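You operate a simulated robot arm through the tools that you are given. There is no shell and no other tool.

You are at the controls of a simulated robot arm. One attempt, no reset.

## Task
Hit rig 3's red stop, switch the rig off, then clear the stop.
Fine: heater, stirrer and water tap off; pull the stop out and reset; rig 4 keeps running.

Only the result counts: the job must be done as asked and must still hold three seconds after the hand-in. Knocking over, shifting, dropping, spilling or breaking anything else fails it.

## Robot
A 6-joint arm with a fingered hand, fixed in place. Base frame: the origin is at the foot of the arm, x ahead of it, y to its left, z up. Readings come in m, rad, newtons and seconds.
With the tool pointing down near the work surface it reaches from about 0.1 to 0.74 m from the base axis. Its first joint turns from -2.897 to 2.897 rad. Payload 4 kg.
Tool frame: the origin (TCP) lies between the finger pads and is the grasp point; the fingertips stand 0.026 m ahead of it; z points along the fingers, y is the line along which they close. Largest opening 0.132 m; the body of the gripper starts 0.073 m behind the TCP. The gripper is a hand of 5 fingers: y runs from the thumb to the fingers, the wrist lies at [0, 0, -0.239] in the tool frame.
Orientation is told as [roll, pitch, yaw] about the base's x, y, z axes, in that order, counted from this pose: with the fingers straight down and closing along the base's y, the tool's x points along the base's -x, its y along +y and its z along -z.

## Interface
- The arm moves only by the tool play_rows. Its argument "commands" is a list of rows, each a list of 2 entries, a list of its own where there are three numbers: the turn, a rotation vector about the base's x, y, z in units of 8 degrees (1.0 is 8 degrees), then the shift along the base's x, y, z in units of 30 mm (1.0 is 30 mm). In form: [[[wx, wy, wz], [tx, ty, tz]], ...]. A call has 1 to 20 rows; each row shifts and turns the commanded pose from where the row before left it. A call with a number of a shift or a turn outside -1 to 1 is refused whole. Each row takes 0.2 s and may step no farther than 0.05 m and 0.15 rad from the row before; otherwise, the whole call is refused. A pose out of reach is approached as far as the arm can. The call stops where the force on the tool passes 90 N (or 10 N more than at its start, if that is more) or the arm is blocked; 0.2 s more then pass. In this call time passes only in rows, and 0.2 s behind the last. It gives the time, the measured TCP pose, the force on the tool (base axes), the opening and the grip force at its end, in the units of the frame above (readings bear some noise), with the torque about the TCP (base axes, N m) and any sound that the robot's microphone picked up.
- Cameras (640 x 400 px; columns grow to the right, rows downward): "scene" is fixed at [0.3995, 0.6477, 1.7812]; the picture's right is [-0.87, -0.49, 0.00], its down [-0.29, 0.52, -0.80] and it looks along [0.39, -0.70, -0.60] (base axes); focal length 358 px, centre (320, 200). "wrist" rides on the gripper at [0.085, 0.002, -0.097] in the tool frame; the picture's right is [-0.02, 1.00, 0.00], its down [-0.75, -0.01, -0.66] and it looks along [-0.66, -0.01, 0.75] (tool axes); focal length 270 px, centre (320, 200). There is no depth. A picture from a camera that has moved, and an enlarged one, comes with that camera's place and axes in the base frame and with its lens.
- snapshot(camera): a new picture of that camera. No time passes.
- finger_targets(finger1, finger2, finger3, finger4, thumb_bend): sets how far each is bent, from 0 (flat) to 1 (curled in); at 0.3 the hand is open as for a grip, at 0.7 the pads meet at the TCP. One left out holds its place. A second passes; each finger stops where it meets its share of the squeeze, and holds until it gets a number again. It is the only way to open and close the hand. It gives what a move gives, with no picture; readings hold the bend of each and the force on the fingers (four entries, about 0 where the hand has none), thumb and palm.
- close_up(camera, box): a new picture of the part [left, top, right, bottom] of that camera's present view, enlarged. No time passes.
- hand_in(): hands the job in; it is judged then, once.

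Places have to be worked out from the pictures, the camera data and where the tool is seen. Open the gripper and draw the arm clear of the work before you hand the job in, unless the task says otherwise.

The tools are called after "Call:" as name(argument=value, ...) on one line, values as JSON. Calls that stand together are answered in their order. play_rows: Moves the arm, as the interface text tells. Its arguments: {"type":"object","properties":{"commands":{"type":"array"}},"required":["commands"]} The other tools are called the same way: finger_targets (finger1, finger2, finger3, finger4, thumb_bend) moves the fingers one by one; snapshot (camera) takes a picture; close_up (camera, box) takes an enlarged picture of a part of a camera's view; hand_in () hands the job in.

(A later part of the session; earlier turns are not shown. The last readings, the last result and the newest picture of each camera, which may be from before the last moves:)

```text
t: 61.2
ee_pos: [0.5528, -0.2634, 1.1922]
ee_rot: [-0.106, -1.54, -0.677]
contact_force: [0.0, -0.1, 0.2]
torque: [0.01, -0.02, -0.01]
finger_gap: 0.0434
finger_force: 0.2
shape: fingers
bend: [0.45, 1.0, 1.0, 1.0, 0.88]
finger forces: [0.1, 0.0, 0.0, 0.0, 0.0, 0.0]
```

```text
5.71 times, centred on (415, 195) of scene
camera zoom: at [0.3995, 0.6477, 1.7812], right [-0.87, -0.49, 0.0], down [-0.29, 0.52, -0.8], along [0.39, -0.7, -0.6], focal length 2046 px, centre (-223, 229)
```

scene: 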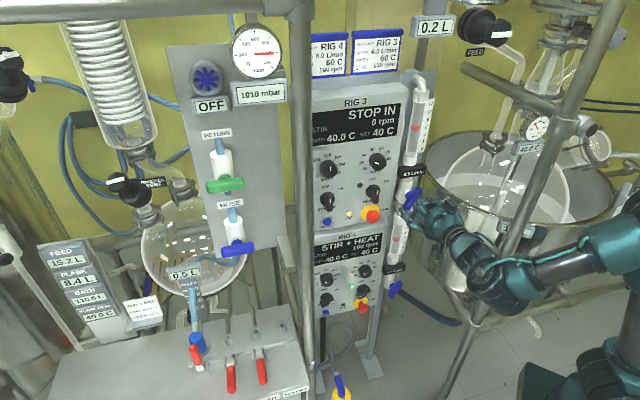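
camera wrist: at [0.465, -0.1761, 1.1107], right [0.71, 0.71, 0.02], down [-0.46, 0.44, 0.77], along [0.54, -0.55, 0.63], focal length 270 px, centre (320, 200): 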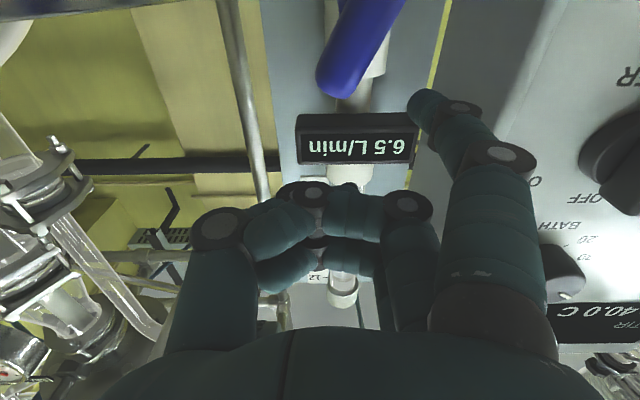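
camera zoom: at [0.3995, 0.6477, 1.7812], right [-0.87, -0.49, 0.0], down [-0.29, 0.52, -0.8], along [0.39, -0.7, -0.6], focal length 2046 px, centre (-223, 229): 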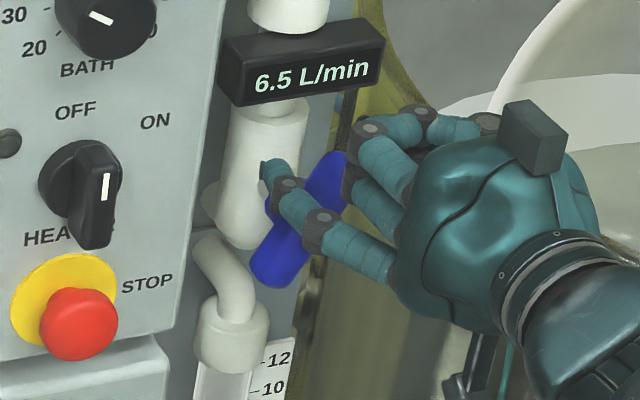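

The finger is at lever depth, ~14 mm left of it. I push right by ~24 mm to turn the lever partway and then check the flow reading to confirm the direction.

Call:
play_rows(commands=[[[0, 0, 0], [-0.175, -0.175, -0.053]], [[0, 0, 0], [-0.175, -0.175, -0.053]], [[0, 0, 0], [-0.105, -0.105, 0.018]], [[0, 0, 0], [-0.105, -0.105, 0.018]]])

Call:
close_up(camera="wrist", box=[270, 0, 510, 150])

Call:
close_up(camera="scene", box=[380, 130, 450, 230])

```text
t: 62.2
ee_pos: [0.5347, -0.2808, 1.1897]
ee_rot: [-0.101, -1.539, -0.684]
contact_force: [0.8, 0.5, 0.9]
torque: [0.01, -0.02, 0.02]
finger_gap: 0.0446
finger_force: 0.2
shape: fingers
bend: [0.44, 1.0, 1.0, 1.0, 0.88]
finger forces: [0.6, 0.1, 0.0, 0.1, 0.0, 0.0]
```

```text
2.67 times, centred on (390, 75) of wrist
camera zoom: at [0.4664, -0.2099, 1.1088], right [0.71, 0.71, 0.02], down [-0.46, 0.44, 0.77], along [0.54, -0.55, 0.63], focal length 721 px, centre (133, 533)
```

zoom: 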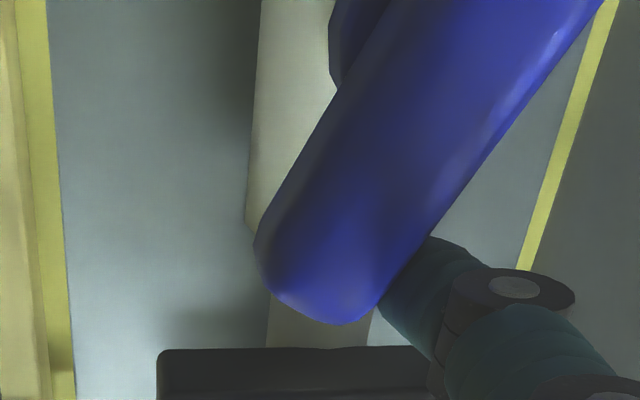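

```text
4.00 times, centred on (415, 180) of scene
camera zoom: at [0.3995, 0.6477, 1.7812], right [-0.87, -0.49, 0.0], down [-0.29, 0.52, -0.8], along [0.39, -0.7, -0.6], focal length 1432 px, centre (-60, 280)
```

zoom: 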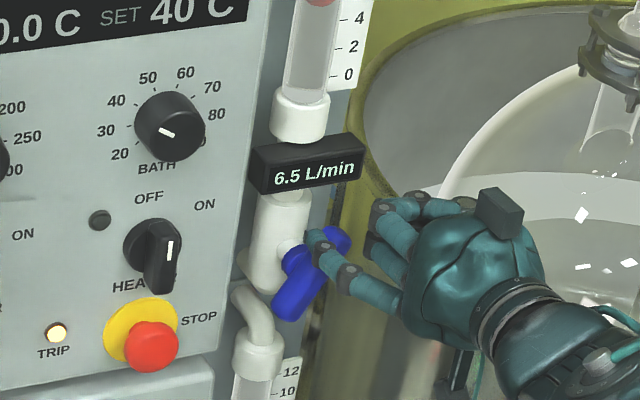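

Contact is made (finger force 0.6 N) and the lever has barely moved. I push a further ~14 mm.

Call:
play_rows(commands=[[[0, 0, 0], [-0.11, -0.11, -0.01]], [[0, 0, 0], [-0.11, -0.11, -0.02]], [[0, 0, 0], [-0.11, -0.11, -0.03]]])

Call:
close_up(camera="wrist", box=[270, 0, 510, 150])

Call:
close_up(camera="scene", box=[380, 130, 450, 230])

```text
t: 63.0
ee_pos: [0.5267, -0.2911, 1.1885]
ee_rot: [-0.111, -1.537, -0.673]
contact_force: [1.1, 1.7, 0.6]
torque: [0.05, -0.08, 0.04]
finger_gap: 0.0462
finger_force: 0.9
shape: fingers
bend: [0.43, 1.0, 1.0, 1.0, 0.88]
finger forces: [1.6, 0.0, 0.1, 0.0, 0.1, 0.0]
```

```text
2.67 times, centred on (390, 75) of wrist
camera zoom: at [0.4564, -0.2201, 1.1072], right [0.71, 0.71, 0.02], down [-0.46, 0.44, 0.77], along [0.54, -0.55, 0.63], focal length 721 px, centre (133, 533)
```

zoom: 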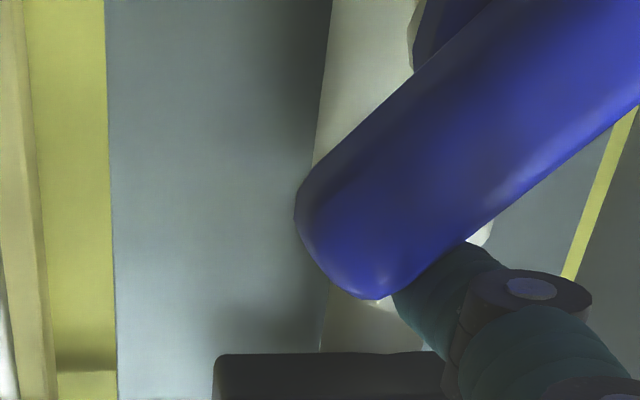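

```text
4.00 times, centred on (415, 180) of scene
camera zoom: at [0.3995, 0.6477, 1.7812], right [-0.87, -0.49, 0.0], down [-0.29, 0.52, -0.8], along [0.39, -0.7, -0.6], focal length 1432 px, centre (-60, 280)
```

zoom: 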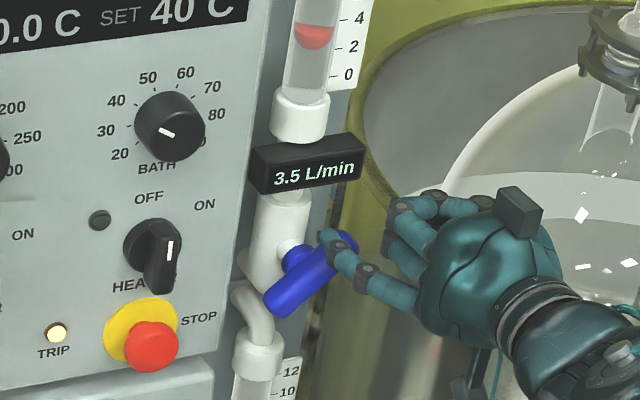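

The flow fell from 6.5 to 3.5 L/min: clockwise closes it. The lever is at about 45°; I keep pushing along the arc, right and down.

Call:
play_rows(commands=[[[0, 0, 0], [-0.167, -0.167, -0.16]], [[0, 0, 0], [-0.132, -0.132, -0.213]]])

Call:
close_up(camera="wrist", box=[270, 0, 510, 150])

Call:
close_up(camera="scene", box=[380, 130, 450, 230])

```text
t: 63.6
ee_pos: [0.5153, -0.2999, 1.1767]
ee_rot: [-0.108, -1.538, -0.675]
contact_force: [1.6, 1.0, 1.7]
torque: [0.07, -0.1, 0.01]
finger_gap: 0.0455
finger_force: 0.5
shape: fingers
bend: [0.43, 1.0, 1.0, 1.0, 0.88]
finger forces: [1.8, 0.1, 0.0, 0.0, 0.0, 0.1]
```

```text
2.67 times, centred on (390, 75) of wrist
camera zoom: at [0.447, -0.229, 1.0959], right [0.71, 0.71, 0.02], down [-0.46, 0.44, 0.77], along [0.54, -0.55, 0.63], focal length 721 px, centre (133, 533)
```

zoom: 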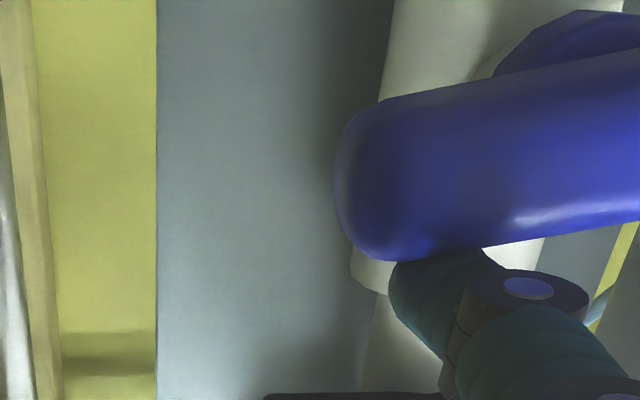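

```text
4.00 times, centred on (415, 180) of scene
camera zoom: at [0.3995, 0.6477, 1.7812], right [-0.87, -0.49, 0.0], down [-0.29, 0.52, -0.8], along [0.39, -0.7, -0.6], focal length 1432 px, centre (-60, 280)
```

zoom: 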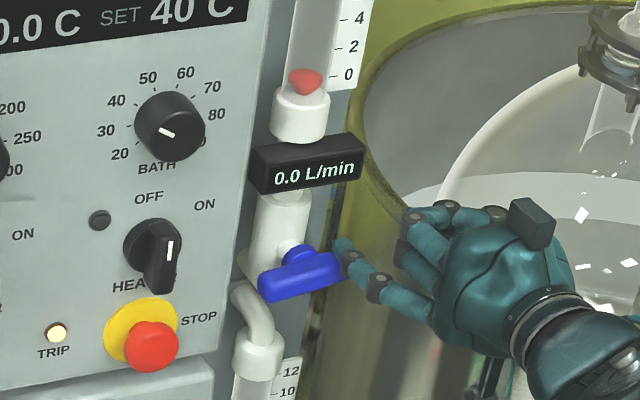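

The flow reads 0.0 L/min. The lever is ~12° short of horizontal; I push it the rest of the way to be fully shut.

Call:
play_rows(commands=[[[0, 0, 0], [-0.06, -0.06, -0.13]], [[0, 0, 0], [-0.04, -0.04, -0.13]]])

Call:
close_up(camera="scene", box=[380, 130, 450, 230])

```text
t: 64.2
ee_pos: [0.5135, -0.3026, 1.1706]
ee_rot: [-0.035, -1.542, -0.749]
contact_force: [1.9, 1.8, 16.6]
torque: [0.48, -0.92, 0.02]
finger_gap: 0.0469
finger_force: 8.4
shape: fingers
bend: [0.42, 1.0, 1.0, 1.0, 0.88]
finger forces: [16.3, 0.0, 0.1, 0.0, 0.1, 0.0]
```

```text
4.00 times, centred on (415, 180) of scene
camera zoom: at [0.3995, 0.6477, 1.7812], right [-0.87, -0.49, 0.0], down [-0.29, 0.52, -0.8], along [0.39, -0.7, -0.6], focal length 1432 px, centre (-60, 280)
```

zoom: 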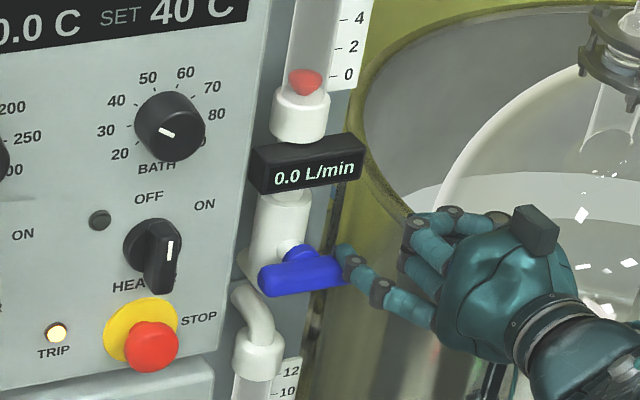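

Force rose to 16 N: the lever is against its closed stop, flow 0.0. I lift off slightly and back straight out from the tap.

Call:
play_rows(commands=[[[0, 0, 0], [0, 0, 0.3]], [[0, 0, 0], [-0.2, 0.2, 0.1]], [[0, 0, 0], [-0.3, 0.3, 0]], [[0, 0, 0], [-0.3, 0.3, 0]], [[0, 0, 0], [-0.3, 0.3, 0]], [[0, 0, 0], [-0.3, 0.3, 0]], [[0, 0, 0], [-0.3, 0.3, 0]], [[0, 0, 0], [-0.3, 0.3, 0]], [[0, 0, 0], [-0.3, 0.3, 0]]])

Call:
snapshot(camera="scene")

Call:
close_up(camera="scene", box=[350, 150, 430, 230])

```text
t: 66.2
ee_pos: [0.4457, -0.2345, 1.1816]
ee_rot: [-0.101, -1.536, -0.682]
contact_force: [-0.5, 0.9, 0.1]
torque: [0.0, 0.0, 0.01]
finger_gap: 0.0442
finger_force: 0.1
shape: fingers
bend: [0.45, 1.0, 1.0, 1.0, 0.88]
finger forces: [0.1, 0.0, 0.1, 0.0, 0.0, 0.0]
```

```text
taken
```

scene: 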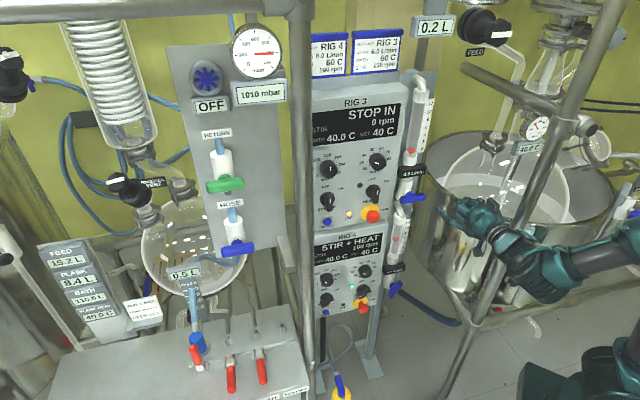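

```text
5.00 times, centred on (390, 190) of scene
camera zoom: at [0.3995, 0.6477, 1.7812], right [-0.87, -0.49, 0.0], down [-0.29, 0.52, -0.8], along [0.39, -0.7, -0.6], focal length 1791 px, centre (-30, 250)
```

zoom: 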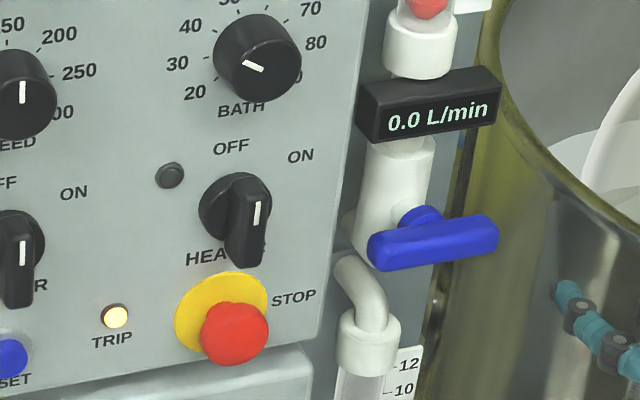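

The lever is horizontal and flow is zero. Next I bring the hand in front of the red stop (TCP on its axis, ~9 cm off the panel) to grip and pull it.

Call:
play_rows(commands=[[[0, 0, 0], [0.351, 0.389, -0.182]], [[0, 0, 0], [0.351, 0.389, -0.182]], [[0, 0, 0], [0.351, 0.389, -0.182]], [[0, 0, 0], [0.351, 0.389, -0.182]], [[0, 0, 0], [0.351, 0.389, -0.182]], [[0, 0, 0], [0.351, 0.389, -0.182]], [[0, 0, 0], [0.351, 0.389, -0.182]], [[0, 0, 0], [0.351, 0.389, -0.182]], [[0, 0, 0], [0.351, 0.389, -0.182]], [[0, 0, 0], [0.351, 0.389, -0.182]], [[0, 0, 0], [0.351, 0.389, -0.182]], [[0, 0, 0], [0.351, 0.389, -0.182]], [[0, 0, 0], [0.351, 0.389, -0.182]], [[0, 0, 0], [0.351, 0.389, -0.182]]])

Call:
finger_targets(finger1=1.0, finger2=0.45, finger3=0.45, finger4=1.0, thumb_bend=0.45)

Call:
snapshot(camera="wrist")

Call:
close_up(camera="scene", box=[320, 170, 460, 270])

```text
t: 69.2
ee_pos: [0.5917, -0.0691, 1.1034]
ee_rot: [-0.089, -1.537, -0.696]
contact_force: [0.9, 0.6, -0.8]
torque: [-0.04, -0.01, -0.01]
finger_gap: 0.0439
finger_force: 0.1
shape: fingers
bend: [0.45, 1.0, 1.0, 1.0, 0.88]
finger forces: [0.1, 0.0, 0.0, 0.0, 0.0, 0.0]
```

```text
t: 70.2
ee_pos: [0.5915, -0.0706, 1.1046]
ee_rot: [-0.105, -1.539, -0.682]
contact_force: [0.0, -0.6, 0.0]
torque: [-0.01, 0.01, 0.02]
finger_gap: 0.0552
finger_force: 0.0
shape: fingers
bend: [1.0, 0.45, 0.45, 1.0, 0.45]
finger forces: [0.0, 0.1, 0.0, 0.0, 0.1, 0.0]
```

```text
taken
camera wrist: at [0.5223, 0.0009, 1.0227], right [0.71, 0.71, 0.02], down [-0.46, 0.44, 0.77], along [0.54, -0.55, 0.63], focal length 270 px, centre (320, 200)
```

wrist: 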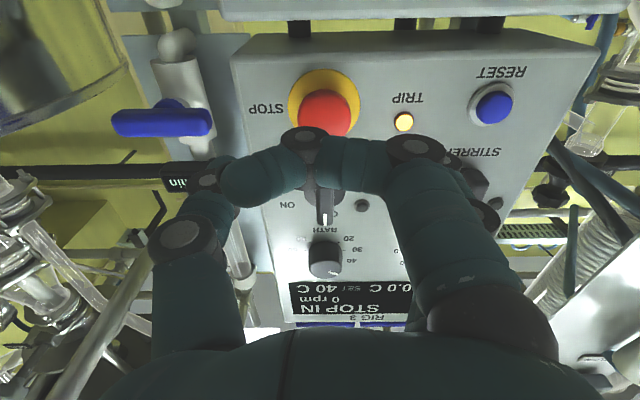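

```text
4.00 times, centred on (390, 220) of scene
camera zoom: at [0.3995, 0.6477, 1.7812], right [-0.87, -0.49, 0.0], down [-0.29, 0.52, -0.8], along [0.39, -0.7, -0.6], focal length 1432 px, centre (40, 120)
```

zoom: 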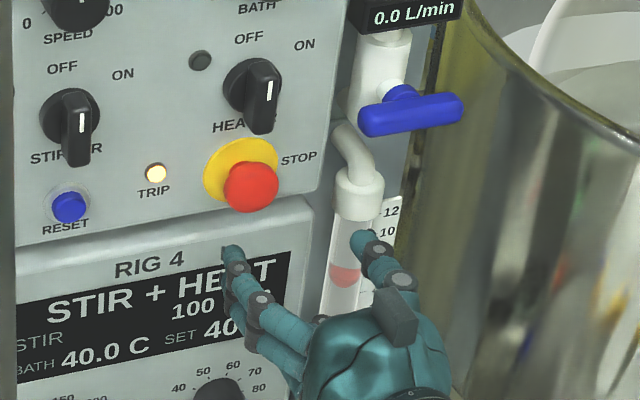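

Fingers 2, 3 and thumb are set with a 55 mm gap, centred on the cap (e -0.367, z 1.103) and heater, stirrer, tap all read off. I approach the cap, stopping a bit short to check.

Call:
play_rows(commands=[[[0, 0, 0], [0.262, -0.239, 0]], [[0, 0, 0], [0.262, -0.239, 0]], [[0, 0, 0], [0.262, -0.239, 0]], [[0, 0, 0], [0.262, -0.239, 0]], [[0, 0, 0], [0.262, -0.239, 0]], [[0, 0, 0], [0.262, -0.239, 0]]])

Call:
snapshot(camera="wrist")

Call:
close_up(camera="scene", box=[335, 175, 435, 245])

```text
t: 71.6
ee_pos: [0.6387, -0.1129, 1.1039]
ee_rot: [-0.092, -1.538, -0.691]
contact_force: [-0.2, 0.2, 0.2]
torque: [0.02, -0.03, -0.01]
finger_gap: 0.0552
finger_force: 0.1
shape: fingers
bend: [1.0, 0.45, 0.45, 1.0, 0.45]
finger forces: [0.0, 0.0, 0.0, 0.1, 0.0, 0.1]
```

```text
taken
camera wrist: at [0.5698, -0.0425, 1.0228], right [0.71, 0.71, 0.02], down [-0.46, 0.44, 0.77], along [0.54, -0.55, 0.63], focal length 270 px, centre (320, 200)
```

wrist: 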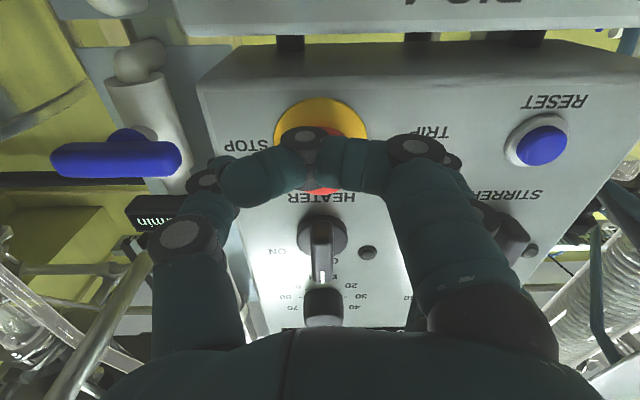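

```text
5.71 times, centred on (385, 210) of scene
camera zoom: at [0.3995, 0.6477, 1.7812], right [-0.87, -0.49, 0.0], down [-0.29, 0.52, -0.8], along [0.39, -0.7, -0.6], focal length 2046 px, centre (-51, 143)
```

zoom: 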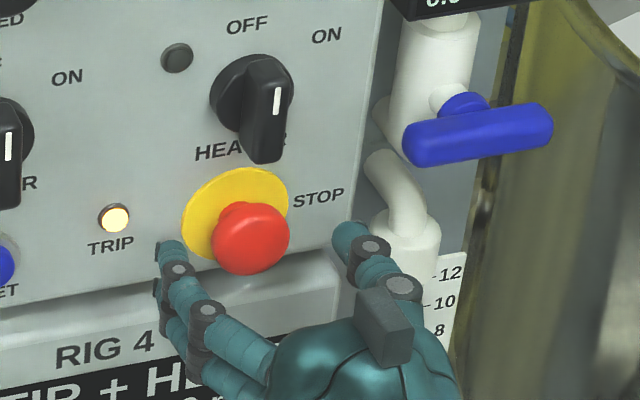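

The fingers straddle the cap with clearance on both sides. I go the last 20 mm so the tips reach past its rim.

Call:
play_rows(commands=[[[0, 0, 0], [0.177, -0.146, 0]], [[0, 0, 0], [0.177, -0.146, 0]], [[0, 0, 0], [0.177, -0.146, 0]]])

Call:
close_up(camera="scene", box=[335, 175, 435, 245])

Call:
close_up(camera="wrist", box=[180, 70, 500, 270])

```text
t: 72.4
ee_pos: [0.655, -0.1261, 1.1031]
ee_rot: [-0.117, -1.536, -0.668]
contact_force: [0.5, 0.1, 0.0]
torque: [0.05, 0.01, 0.03]
finger_gap: 0.0553
finger_force: 0.0
shape: fingers
bend: [1.0, 0.45, 0.45, 1.0, 0.45]
finger forces: [0.0, 0.0, 0.0, 0.1, 0.0, 0.0]
```

```text
5.71 times, centred on (385, 210) of scene
camera zoom: at [0.3995, 0.6477, 1.7812], right [-0.87, -0.49, 0.0], down [-0.29, 0.52, -0.8], along [0.39, -0.7, -0.6], focal length 2046 px, centre (-51, 143)
```

zoom: 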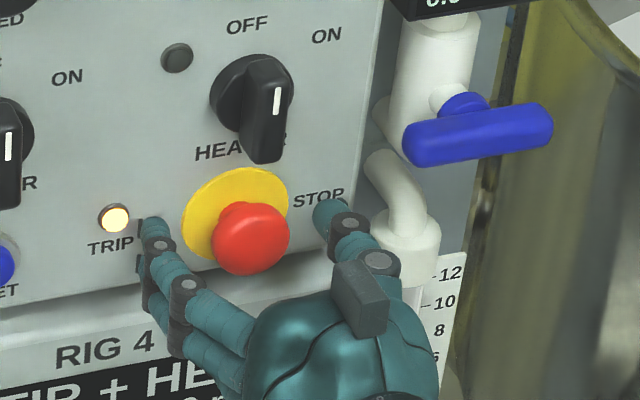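

```text
2.00 times, centred on (340, 170) of wrist
camera zoom: at [0.5854, -0.0553, 1.0228], right [0.71, 0.71, 0.02], down [-0.46, 0.44, 0.77], along [0.54, -0.55, 0.63], focal length 541 px, centre (280, 260)
```

zoom: 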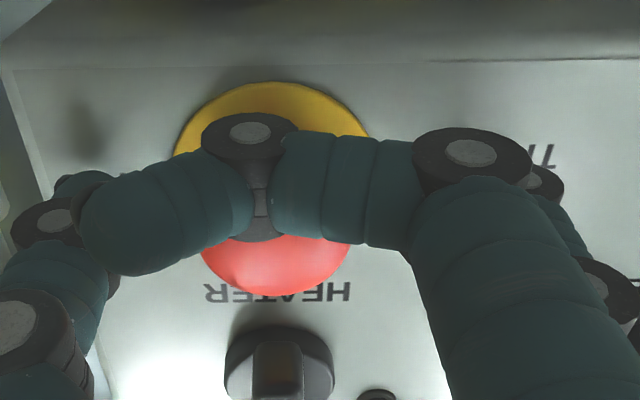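

The tips are past the cap's rim, ~5 mm off the panel, nothing touching. I close fingers 2, 3 and the thumb on the cap.

Call:
finger_targets(finger2=0.65, finger3=0.65, thumb_bend=0.65)

Call:
close_up(camera="scene", box=[335, 175, 435, 245])

Call:
close_up(camera="wrist", box=[180, 70, 500, 270])

```text
t: 73.4
ee_pos: [0.6538, -0.1275, 1.1035]
ee_rot: [-0.105, -1.536, -0.677]
contact_force: [-1.2, -4.1, -1.4]
torque: [0.03, -0.02, -0.06]
finger_gap: 0.0479
finger_force: 7.1
shape: fingers
bend: [1.0, 0.61, 0.6, 1.0, 0.61]
finger forces: [0.0, 2.5, 3.2, 0.1, 9.2, 0.1]
```

```text
5.71 times, centred on (385, 210) of scene
camera zoom: at [0.3995, 0.6477, 1.7812], right [-0.87, -0.49, 0.0], down [-0.29, 0.52, -0.8], along [0.39, -0.7, -0.6], focal length 2046 px, centre (-51, 143)
```

zoom: 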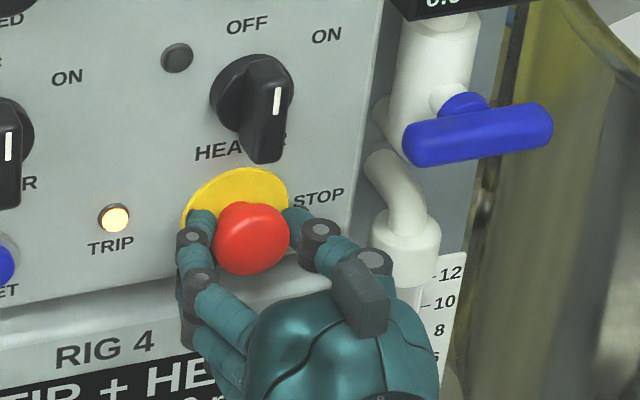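

```text
2.00 times, centred on (340, 170) of wrist
camera zoom: at [0.5852, -0.0556, 1.0229], right [0.71, 0.71, 0.02], down [-0.46, 0.44, 0.77], along [0.54, -0.55, 0.63], focal length 541 px, centre (280, 260)
```

zoom: 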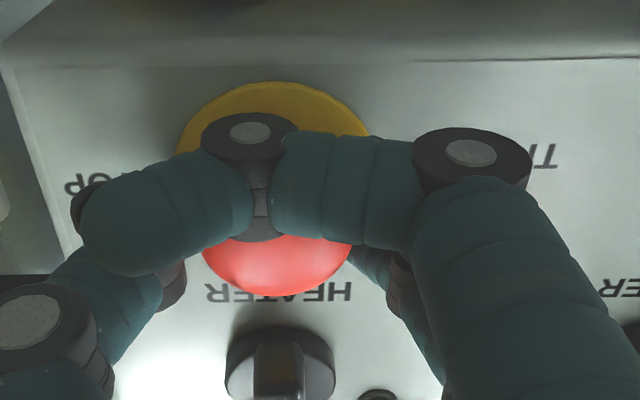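

The cap is gripped (2.5, 3.2 and 9.2 N). I pull straight out along the panel normal in 3 mm steps.

Call:
play_rows(commands=[[[0, 0, 0], [-0.07, 0.07, 0]], [[0, 0, 0], [-0.07, 0.07, 0]], [[0, 0, 0], [-0.07, 0.07, 0]], [[0, 0, 0], [-0.07, 0.07, 0]]])

Call:
close_up(camera="scene", box=[335, 175, 435, 245])

Call:
close_up(camera="scene", box=[310, 80, 430, 240])

```text
t: 74.4
ee_pos: [0.6453, -0.117, 1.1036]
ee_rot: [-0.097, -1.539, -0.689]
contact_force: [5.1, -8.8, -2.7]
torque: [0.06, 0.03, 0.0]
finger_gap: 0.0481
finger_force: 7.3
shape: fingers
bend: [1.0, 0.61, 0.6, 1.0, 0.61]
finger forces: [0.0, 2.8, 3.1, 0.1, 8.4, 0.0]
```

```text
5.71 times, centred on (385, 210) of scene
camera zoom: at [0.3995, 0.6477, 1.7812], right [-0.87, -0.49, 0.0], down [-0.29, 0.52, -0.8], along [0.39, -0.7, -0.6], focal length 2046 px, centre (-51, 143)
```

zoom: 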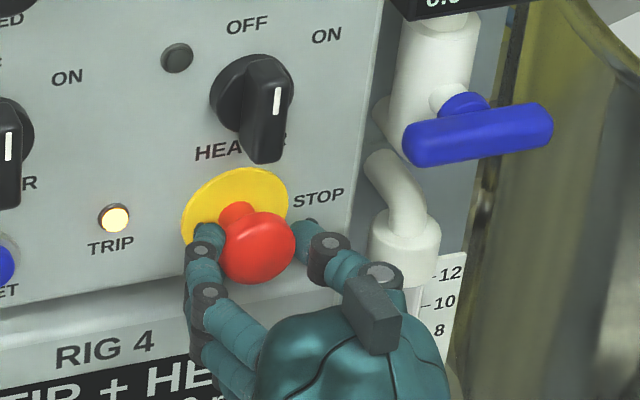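

```text
2.50 times, centred on (370, 160) of scene
camera zoom: at [0.3995, 0.6477, 1.7812], right [-0.87, -0.49, 0.0], down [-0.29, 0.52, -0.8], along [0.39, -0.7, -0.6], focal length 895 px, centre (195, 300)
```

zoom: 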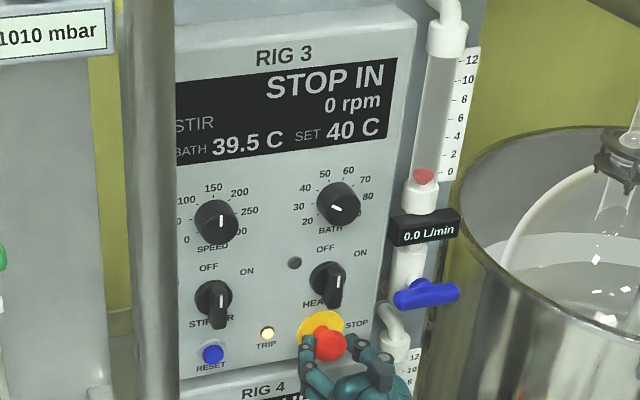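

The cap is coming out with the fingers (stem visible), though the display still says STOP IN. I pull a little more.

Call:
play_rows(commands=[[[0, 0, 0], [-0.07, 0.07, 0]], [[0, 0, 0], [-0.07, 0.07, 0]]])

Call:
close_up(camera="scene", box=[335, 175, 435, 245])

Call:
close_up(camera="scene", box=[310, 80, 430, 240])

```text
t: 75.0
ee_pos: [0.6427, -0.1125, 1.1046]
ee_rot: [-0.103, -1.537, -0.681]
contact_force: [5.5, -7.9, -0.5]
torque: [0.02, 0.04, 0.02]
finger_gap: 0.0481
finger_force: 6.5
shape: fingers
bend: [1.0, 0.61, 0.6, 1.0, 0.61]
finger forces: [0.0, 2.5, 3.5, 0.0, 7.8, 0.1]
```

```text
5.71 times, centred on (385, 210) of scene
camera zoom: at [0.3995, 0.6477, 1.7812], right [-0.87, -0.49, 0.0], down [-0.29, 0.52, -0.8], along [0.39, -0.7, -0.6], focal length 2046 px, centre (-51, 143)
```

zoom: 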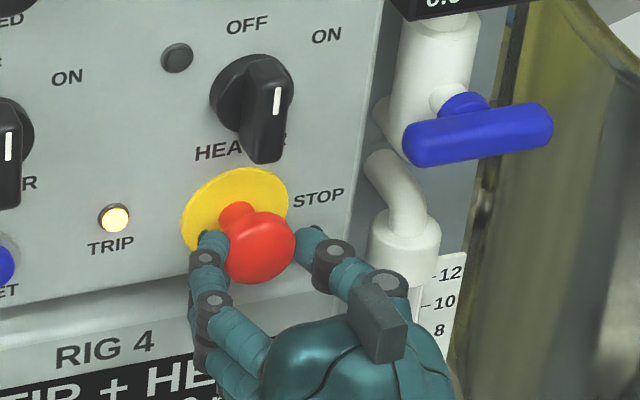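

```text
2.50 times, centred on (370, 160) of scene
camera zoom: at [0.3995, 0.6477, 1.7812], right [-0.87, -0.49, 0.0], down [-0.29, 0.52, -0.8], along [0.39, -0.7, -0.6], focal length 895 px, centre (195, 300)
```

zoom: 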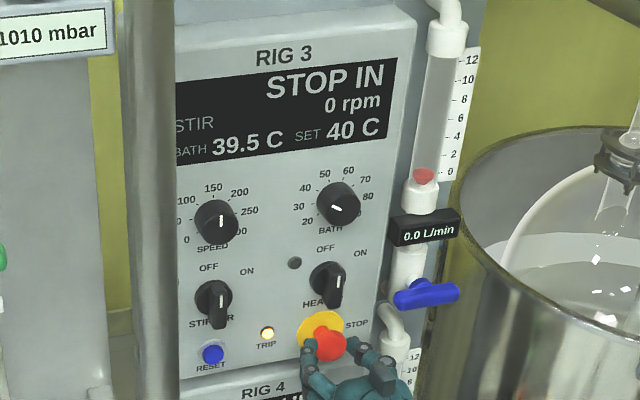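

The cap is back at its original extended position and stopped following, so it is at its outer limit. I let some time pass and look at the display again.

Call:
play_rows(commands=[[[0, 0, 0], [0, 0, 0]], [[0, 0, 0], [0, 0, 0]], [[0, 0, 0], [0, 0, 0]]])

Call:
close_up(camera="scene", box=[310, 80, 430, 240])

```text
t: 75.8
ee_pos: [0.6414, -0.115, 1.1033]
ee_rot: [-0.105, -1.537, -0.682]
contact_force: [5.2, -8.8, -0.7]
torque: [0.08, 0.0, -0.01]
finger_gap: 0.0484
finger_force: 7.1
shape: fingers
bend: [1.0, 0.61, 0.6, 1.0, 0.61]
finger forces: [0.0, 2.5, 3.6, 0.0, 7.5, 0.0]
```

```text
2.50 times, centred on (370, 160) of scene
camera zoom: at [0.3995, 0.6477, 1.7812], right [-0.87, -0.49, 0.0], down [-0.29, 0.52, -0.8], along [0.39, -0.7, -0.6], focal length 895 px, centre (195, 300)
```

zoom: 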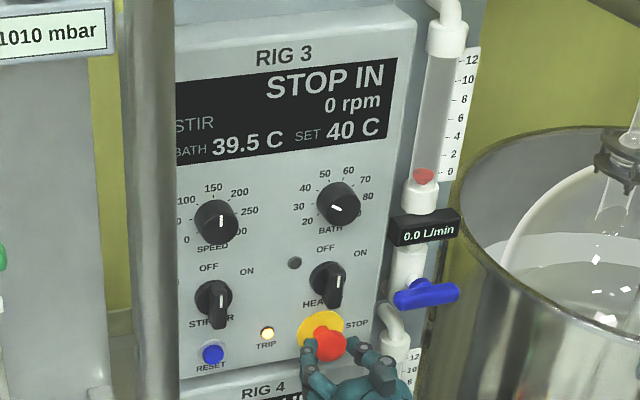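

Still "STOP IN". I zoom in to compare the cap's extension with the original.

Call:
close_up(camera="scene", box=[300, 140, 420, 235])

Call:
snapshot(camera="wrist")

```text
4.21 times, centred on (360, 188) of scene
camera zoom: at [0.3995, 0.6477, 1.7812], right [-0.87, -0.49, 0.0], down [-0.29, 0.52, -0.8], along [0.39, -0.7, -0.6], focal length 1508 px, centre (152, 253)
```

zoom: 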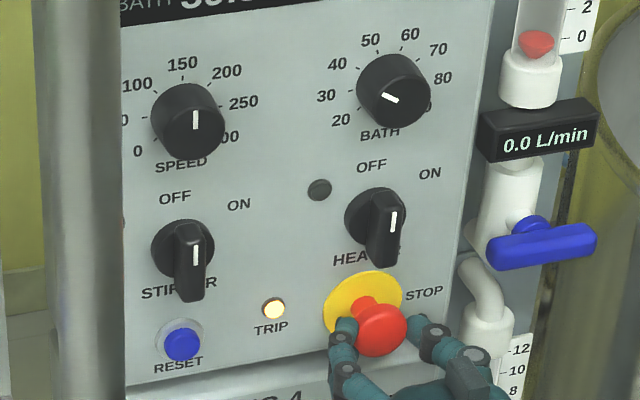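

```text
taken
camera wrist: at [0.5729, -0.0431, 1.0229], right [0.71, 0.71, 0.02], down [-0.46, 0.44, 0.77], along [0.54, -0.55, 0.63], focal length 270 px, centre (320, 200)
```

wrist: 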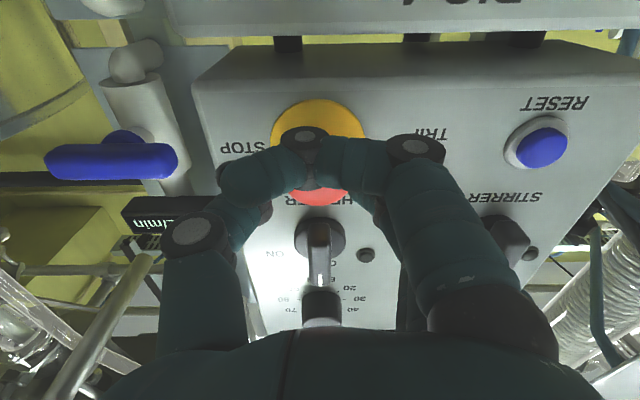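

The cap is back at (even slightly beyond) its original extension. I release it to see whether it stays out.

Call:
finger_targets(finger2=0.45, finger3=0.45, thumb_bend=0.45)

Call:
close_up(camera="scene", box=[300, 140, 420, 235])

Call:
close_up(camera="scene", box=[310, 80, 430, 240])

```text
t: 76.8
ee_pos: [0.6418, -0.112, 1.1031]
ee_rot: [-0.107, -1.539, -0.677]
contact_force: [-0.1, 0.2, 0.2]
torque: [0.0, -0.02, -0.05]
finger_gap: 0.0553
finger_force: 0.0
shape: fingers
bend: [1.0, 0.45, 0.45, 1.0, 0.45]
finger forces: [0.1, 0.0, 0.0, 0.0, 0.0, 0.0]
```

```text
4.21 times, centred on (360, 188) of scene
camera zoom: at [0.3995, 0.6477, 1.7812], right [-0.87, -0.49, 0.0], down [-0.29, 0.52, -0.8], along [0.39, -0.7, -0.6], focal length 1508 px, centre (152, 253)
```

zoom: 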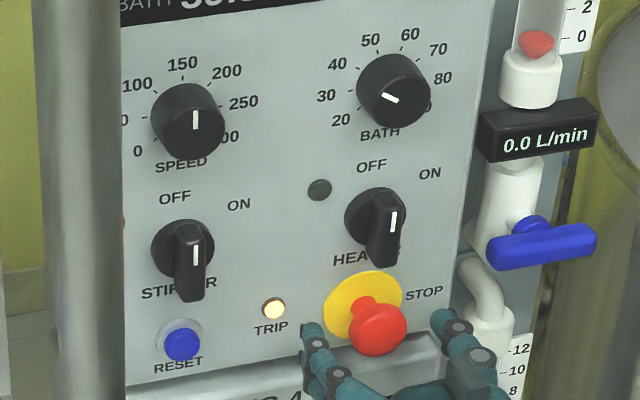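

```text
2.50 times, centred on (370, 160) of scene
camera zoom: at [0.3995, 0.6477, 1.7812], right [-0.87, -0.49, 0.0], down [-0.29, 0.52, -0.8], along [0.39, -0.7, -0.6], focal length 895 px, centre (195, 300)
```

zoom: 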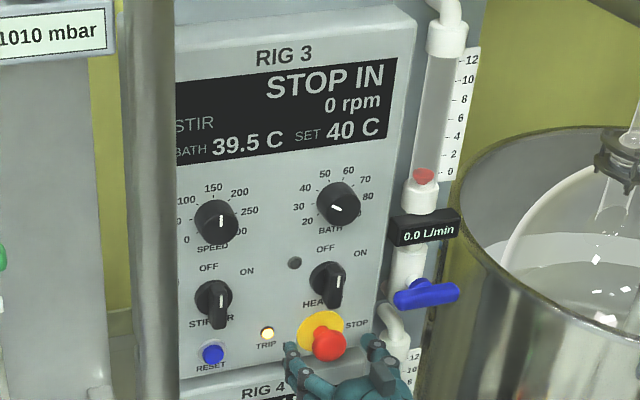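

The cap stays out on its own. I back away from it and re-form the poker hand (finger 1 pointing) for the RESET button.

Call:
play_rows(commands=[[[0, 0, 0], [-0.2, 0.2, 0]], [[0, 0, 0], [-0.3, 0.3, 0]], [[0, 0, 0], [-0.3, 0.3, 0]], [[0, 0, 0], [-0.3, 0.3, 0]], [[0, 0, 0], [-0.3, 0.3, 0]]])

Call:
finger_targets(finger1=0.45, finger2=1.0, finger3=1.0, finger4=1.0, thumb_bend=0.3)

Call:
finger_targets(thumb_bend=1.0)

Call:
snapshot(camera="wrist")

Call:
close_up(camera="scene", box=[310, 80, 430, 240])

```text
t: 78.0
ee_pos: [0.601, -0.072, 1.1046]
ee_rot: [-0.105, -1.54, -0.682]
contact_force: [-0.2, 0.4, 0.0]
torque: [0.04, -0.03, 0.01]
finger_gap: 0.0552
finger_force: 0.0
shape: fingers
bend: [1.0, 0.45, 0.45, 1.0, 0.45]
finger forces: [0.1, 0.0, 0.0, 0.1, 0.0, 0.1]
```

```text
t: 79.0
ee_pos: [0.5998, -0.0724, 1.1045]
ee_rot: [-0.105, -1.538, -0.68]
contact_force: [0.1, -0.6, -0.3]
torque: [-0.01, 0.0, 0.03]
finger_gap: 0.114
finger_force: 0.0
shape: fingers
bend: [0.45, 1.0, 1.0, 1.0, 0.3]
finger forces: [0.0, 0.1, 0.0, 0.1, 0.0, 0.0]
```

```text
t: 80.0
ee_pos: [0.6001, -0.071, 1.1038]
ee_rot: [-0.104, -1.537, -0.678]
contact_force: [0.4, 0.2, -0.1]
torque: [0.0, -0.01, 0.01]
finger_gap: 0.0433
finger_force: 0.0
shape: fingers
bend: [0.45, 1.0, 1.0, 1.0, 0.88]
finger forces: [0.1, 0.0, 0.1, 0.0, 0.0, 0.0]
```

```text
taken
camera wrist: at [0.5306, -0.0011, 1.0229], right [0.71, 0.71, 0.02], down [-0.46, 0.44, 0.77], along [0.54, -0.55, 0.63], focal length 270 px, centre (320, 200)
```

wrist: 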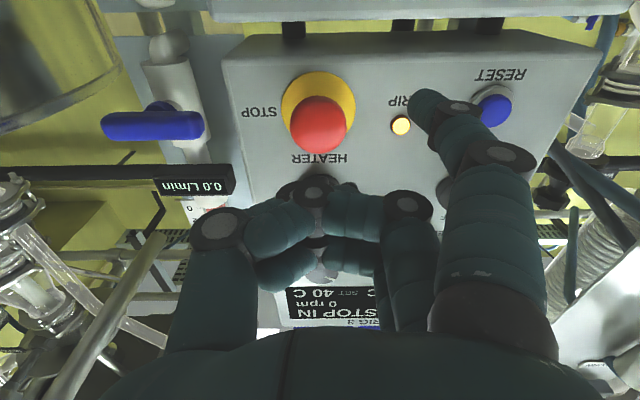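

```text
2.50 times, centred on (370, 160) of scene
camera zoom: at [0.3995, 0.6477, 1.7812], right [-0.87, -0.49, 0.0], down [-0.29, 0.52, -0.8], along [0.39, -0.7, -0.6], focal length 895 px, centre (195, 300)
```

zoom: 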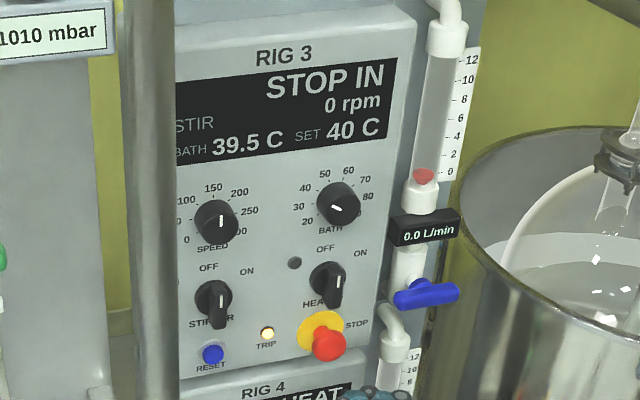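

Now I move the poker tip in front of the RESET button (e = -0.505, z = 1.106).

Call:
play_rows(commands=[[[0, 0, 0], [0.298, 0.298, 0.2]], [[0, 0, 0], [0.298, 0.298, 0.2]], [[0, 0, 0], [0.298, 0.298, 0.2]], [[0, 0, 0], [0.298, 0.298, 0.2]], [[0, 0, 0], [0.298, 0.298, 0.2]], [[0, 0, 0], [0.298, 0.298, 0.2]], [[0, 0, 0], [0.298, 0.298, 0.2]]])

Call:
snapshot(camera="wrist")

Call:
close_up(camera="scene", box=[290, 160, 430, 260])

```text
t: 81.6
ee_pos: [0.6634, -0.0091, 1.146]
ee_rot: [-0.119, -1.537, -0.667]
contact_force: [-0.8, 0.8, 0.0]
torque: [0.02, 0.02, 0.01]
finger_gap: 0.0434
finger_force: 0.1
shape: fingers
bend: [0.45, 1.0, 1.0, 1.0, 0.88]
finger forces: [0.0, 0.1, 0.1, 0.0, 0.0, 0.0]
```

```text
taken
camera wrist: at [0.5935, 0.0616, 1.0652], right [0.71, 0.71, 0.02], down [-0.46, 0.44, 0.77], along [0.54, -0.55, 0.63], focal length 270 px, centre (320, 200)
```

wrist: 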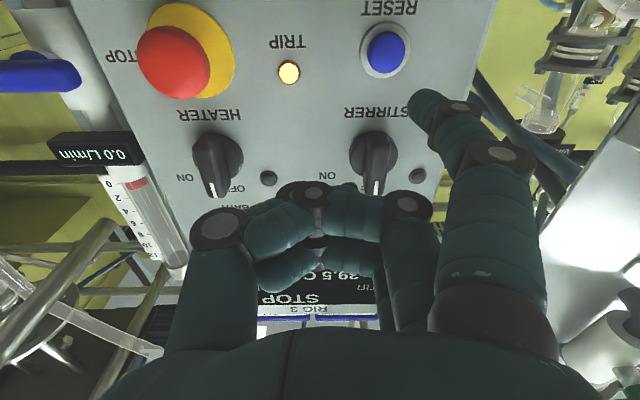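

```text
4.00 times, centred on (360, 210) of scene
camera zoom: at [0.3995, 0.6477, 1.7812], right [-0.87, -0.49, 0.0], down [-0.29, 0.52, -0.8], along [0.39, -0.7, -0.6], focal length 1432 px, centre (160, 160)
```

zoom: 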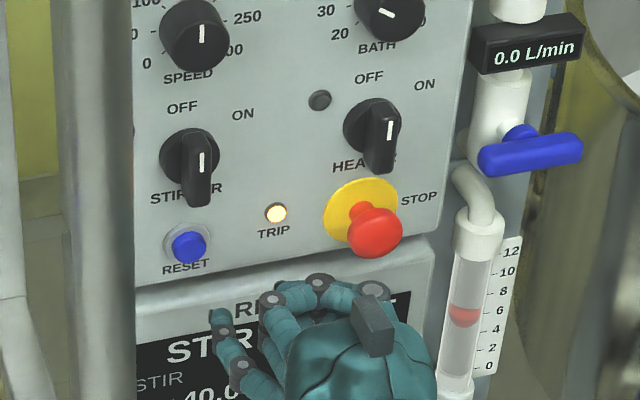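

The tip is lined up with RESET within 1–2 mm, 78 mm in front of it. I advance 65 mm.

Call:
play_rows(commands=[[[0, 0, 0], [0.306, -0.306, 0]], [[0, 0, 0], [0.306, -0.306, 0]], [[0, 0, 0], [0.306, -0.306, 0]], [[0, 0, 0], [0.306, -0.306, 0]], [[0, 0, 0], [0.306, -0.306, 0]]])

Call:
close_up(camera="wrist", box=[300, 0, 520, 140])

Call:
close_up(camera="scene", box=[290, 160, 430, 260])

```text
t: 82.8
ee_pos: [0.7085, -0.0548, 1.1461]
ee_rot: [-0.13, -1.539, -0.656]
contact_force: [-0.8, -0.5, 0.3]
torque: [-0.02, -0.01, 0.01]
finger_gap: 0.0435
finger_force: 0.1
shape: fingers
bend: [0.45, 1.0, 1.0, 1.0, 0.88]
finger forces: [0.1, 0.1, 0.0, 0.0, 0.0, 0.0]
```

```text
2.86 times, centred on (410, 70) of wrist
camera zoom: at [0.6388, 0.0155, 1.0648], right [0.71, 0.71, 0.02], down [-0.46, 0.44, 0.77], along [0.54, -0.55, 0.63], focal length 772 px, centre (63, 571)
```

zoom: 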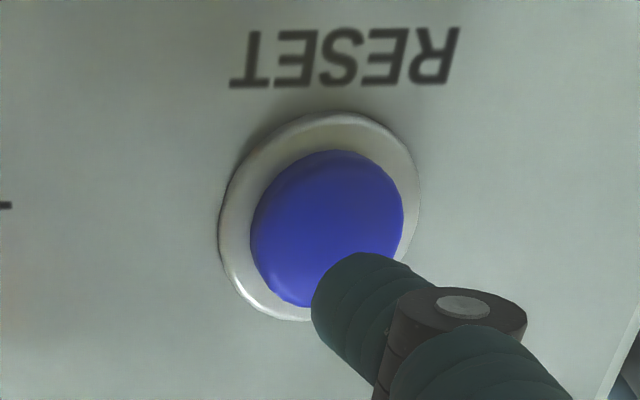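

```text
4.00 times, centred on (360, 210) of scene
camera zoom: at [0.3995, 0.6477, 1.7812], right [-0.87, -0.49, 0.0], down [-0.29, 0.52, -0.8], along [0.39, -0.7, -0.6], focal length 1432 px, centre (160, 160)
```

zoom: 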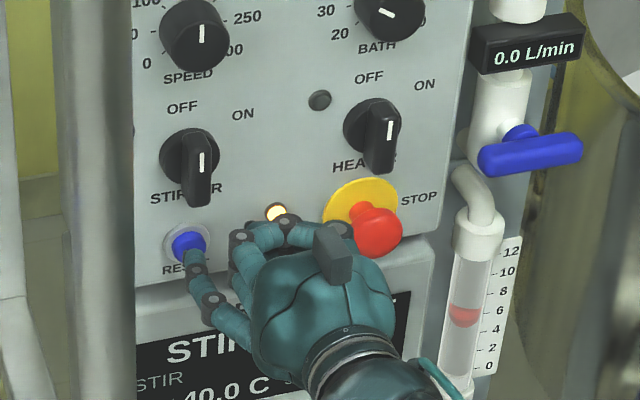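

Aligned and ~13 mm away. I push forward in small steps and watch the TRIP lamp.

Call:
play_rows(commands=[[[0, 0, 0], [0.08, -0.08, 0]], [[0, 0, 0], [0.08, -0.08, 0]], [[0, 0, 0], [0.08, -0.08, 0]], [[0, 0, 0], [0.08, -0.08, 0]]])

Call:
close_up(camera="scene", box=[290, 90, 430, 260])

Call:
close_up(camera="wrist", box=[300, 0, 520, 140])

```text
t: 83.8
ee_pos: [0.7184, -0.0646, 1.1447]
ee_rot: [-0.123, -1.536, -0.661]
contact_force: [-12.8, 8.2, 0.0]
torque: [0.32, 0.35, 0.71]
finger_gap: 0.0434
finger_force: 7.3
shape: fingers
bend: [0.47, 1.0, 1.0, 1.0, 0.88]
finger forces: [14.8, 0.0, 0.0, 0.0, 0.0, 0.0]
heard: click
```

```text
2.35 times, centred on (360, 175) of scene
camera zoom: at [0.3995, 0.6477, 1.7812], right [-0.87, -0.49, 0.0], down [-0.29, 0.52, -0.8], along [0.39, -0.7, -0.6], focal length 843 px, centre (226, 259)
```

zoom: 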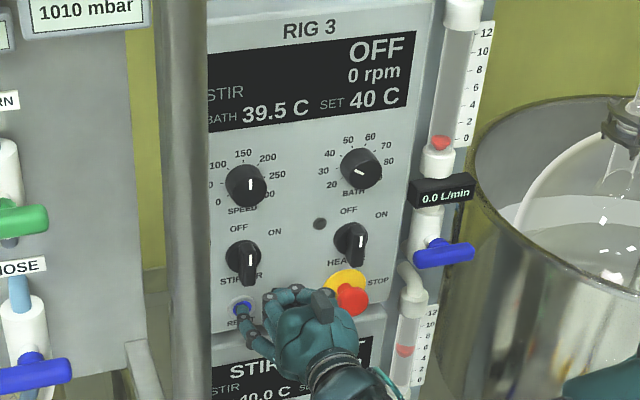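

```text
2.86 times, centred on (410, 70) of wrist
camera zoom: at [0.6483, 0.0066, 1.0649], right [0.71, 0.71, 0.02], down [-0.46, 0.44, 0.77], along [0.54, -0.55, 0.63], focal length 772 px, centre (63, 571)
```

zoom: 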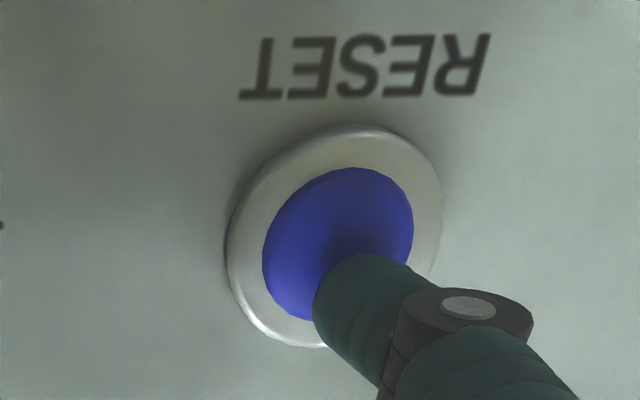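

A click was heard and the display now reads OFF, 0 rpm. I back the finger straight out and clear the panel.

Call:
play_rows(commands=[[[0, 0, 0], [-0.15, 0.15, 0]], [[0, 0, 0], [-0.3, 0.3, 0]], [[0, 0, 0], [-0.3, 0.3, 0]], [[0, 0, 0], [-0.3, 0.3, 0]], [[0, 0, 0], [-0.3, 0.3, 0]], [[0, 0, 0], [-0.4, 0.1, 0]], [[0, 0, 0], [-0.4, 0.1, 0]], [[0, 0, 0], [-0.4, 0.1, 0]], [[0, 0, 0], [-0.4, 0.1, 0]]])

Call:
snapshot(camera="scene")

Call:
close_up(camera="scene", box=[290, 90, 430, 200])

Call:
close_up(camera="scene", box=[290, 200, 430, 310])

Call:
snapshot(camera="wrist")

```text
t: 85.8
ee_pos: [0.6292, -0.0127, 1.1457]
ee_rot: [-0.099, -1.539, -0.684]
contact_force: [-0.2, -0.9, 0.0]
torque: [-0.01, -0.02, 0.0]
finger_gap: 0.0438
finger_force: 0.1
shape: fingers
bend: [0.45, 1.0, 1.0, 1.0, 0.88]
finger forces: [0.0, 0.1, 0.0, 0.1, 0.0, 0.0]
```

```text
taken
```

scene: 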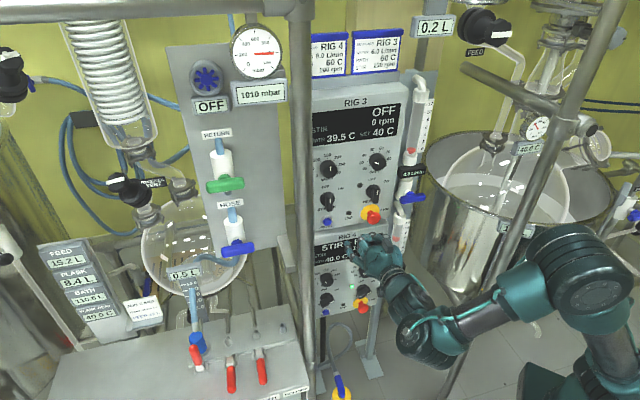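

```text
3.64 times, centred on (360, 145) of scene
camera zoom: at [0.3995, 0.6477, 1.7812], right [-0.87, -0.49, 0.0], down [-0.29, 0.52, -0.8], along [0.39, -0.7, -0.6], focal length 1302 px, centre (174, 400)
```

zoom: 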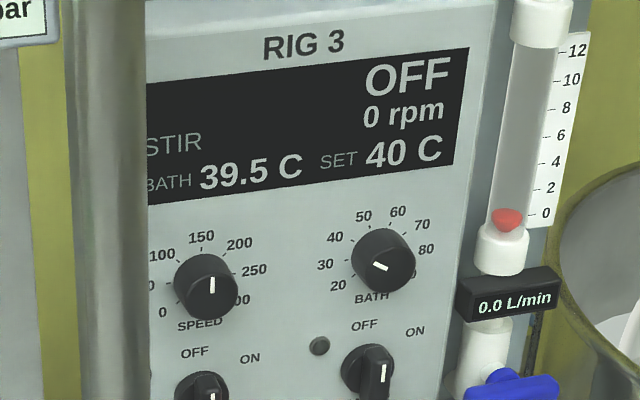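

```text
3.64 times, centred on (360, 255) of scene
camera zoom: at [0.3995, 0.6477, 1.7812], right [-0.87, -0.49, 0.0], down [-0.29, 0.52, -0.8], along [0.39, -0.7, -0.6], focal length 1302 px, centre (174, 0)
```

zoom: 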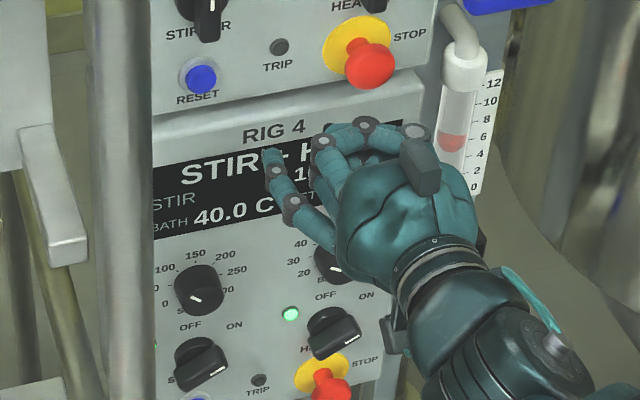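

```text
taken
camera wrist: at [0.5595, 0.0585, 1.0649], right [0.71, 0.71, 0.02], down [-0.46, 0.44, 0.77], along [0.54, -0.55, 0.63], focal length 270 px, centre (320, 200)
```

wrist: 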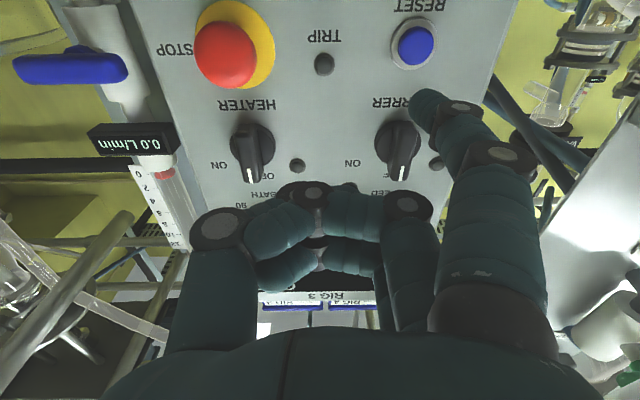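

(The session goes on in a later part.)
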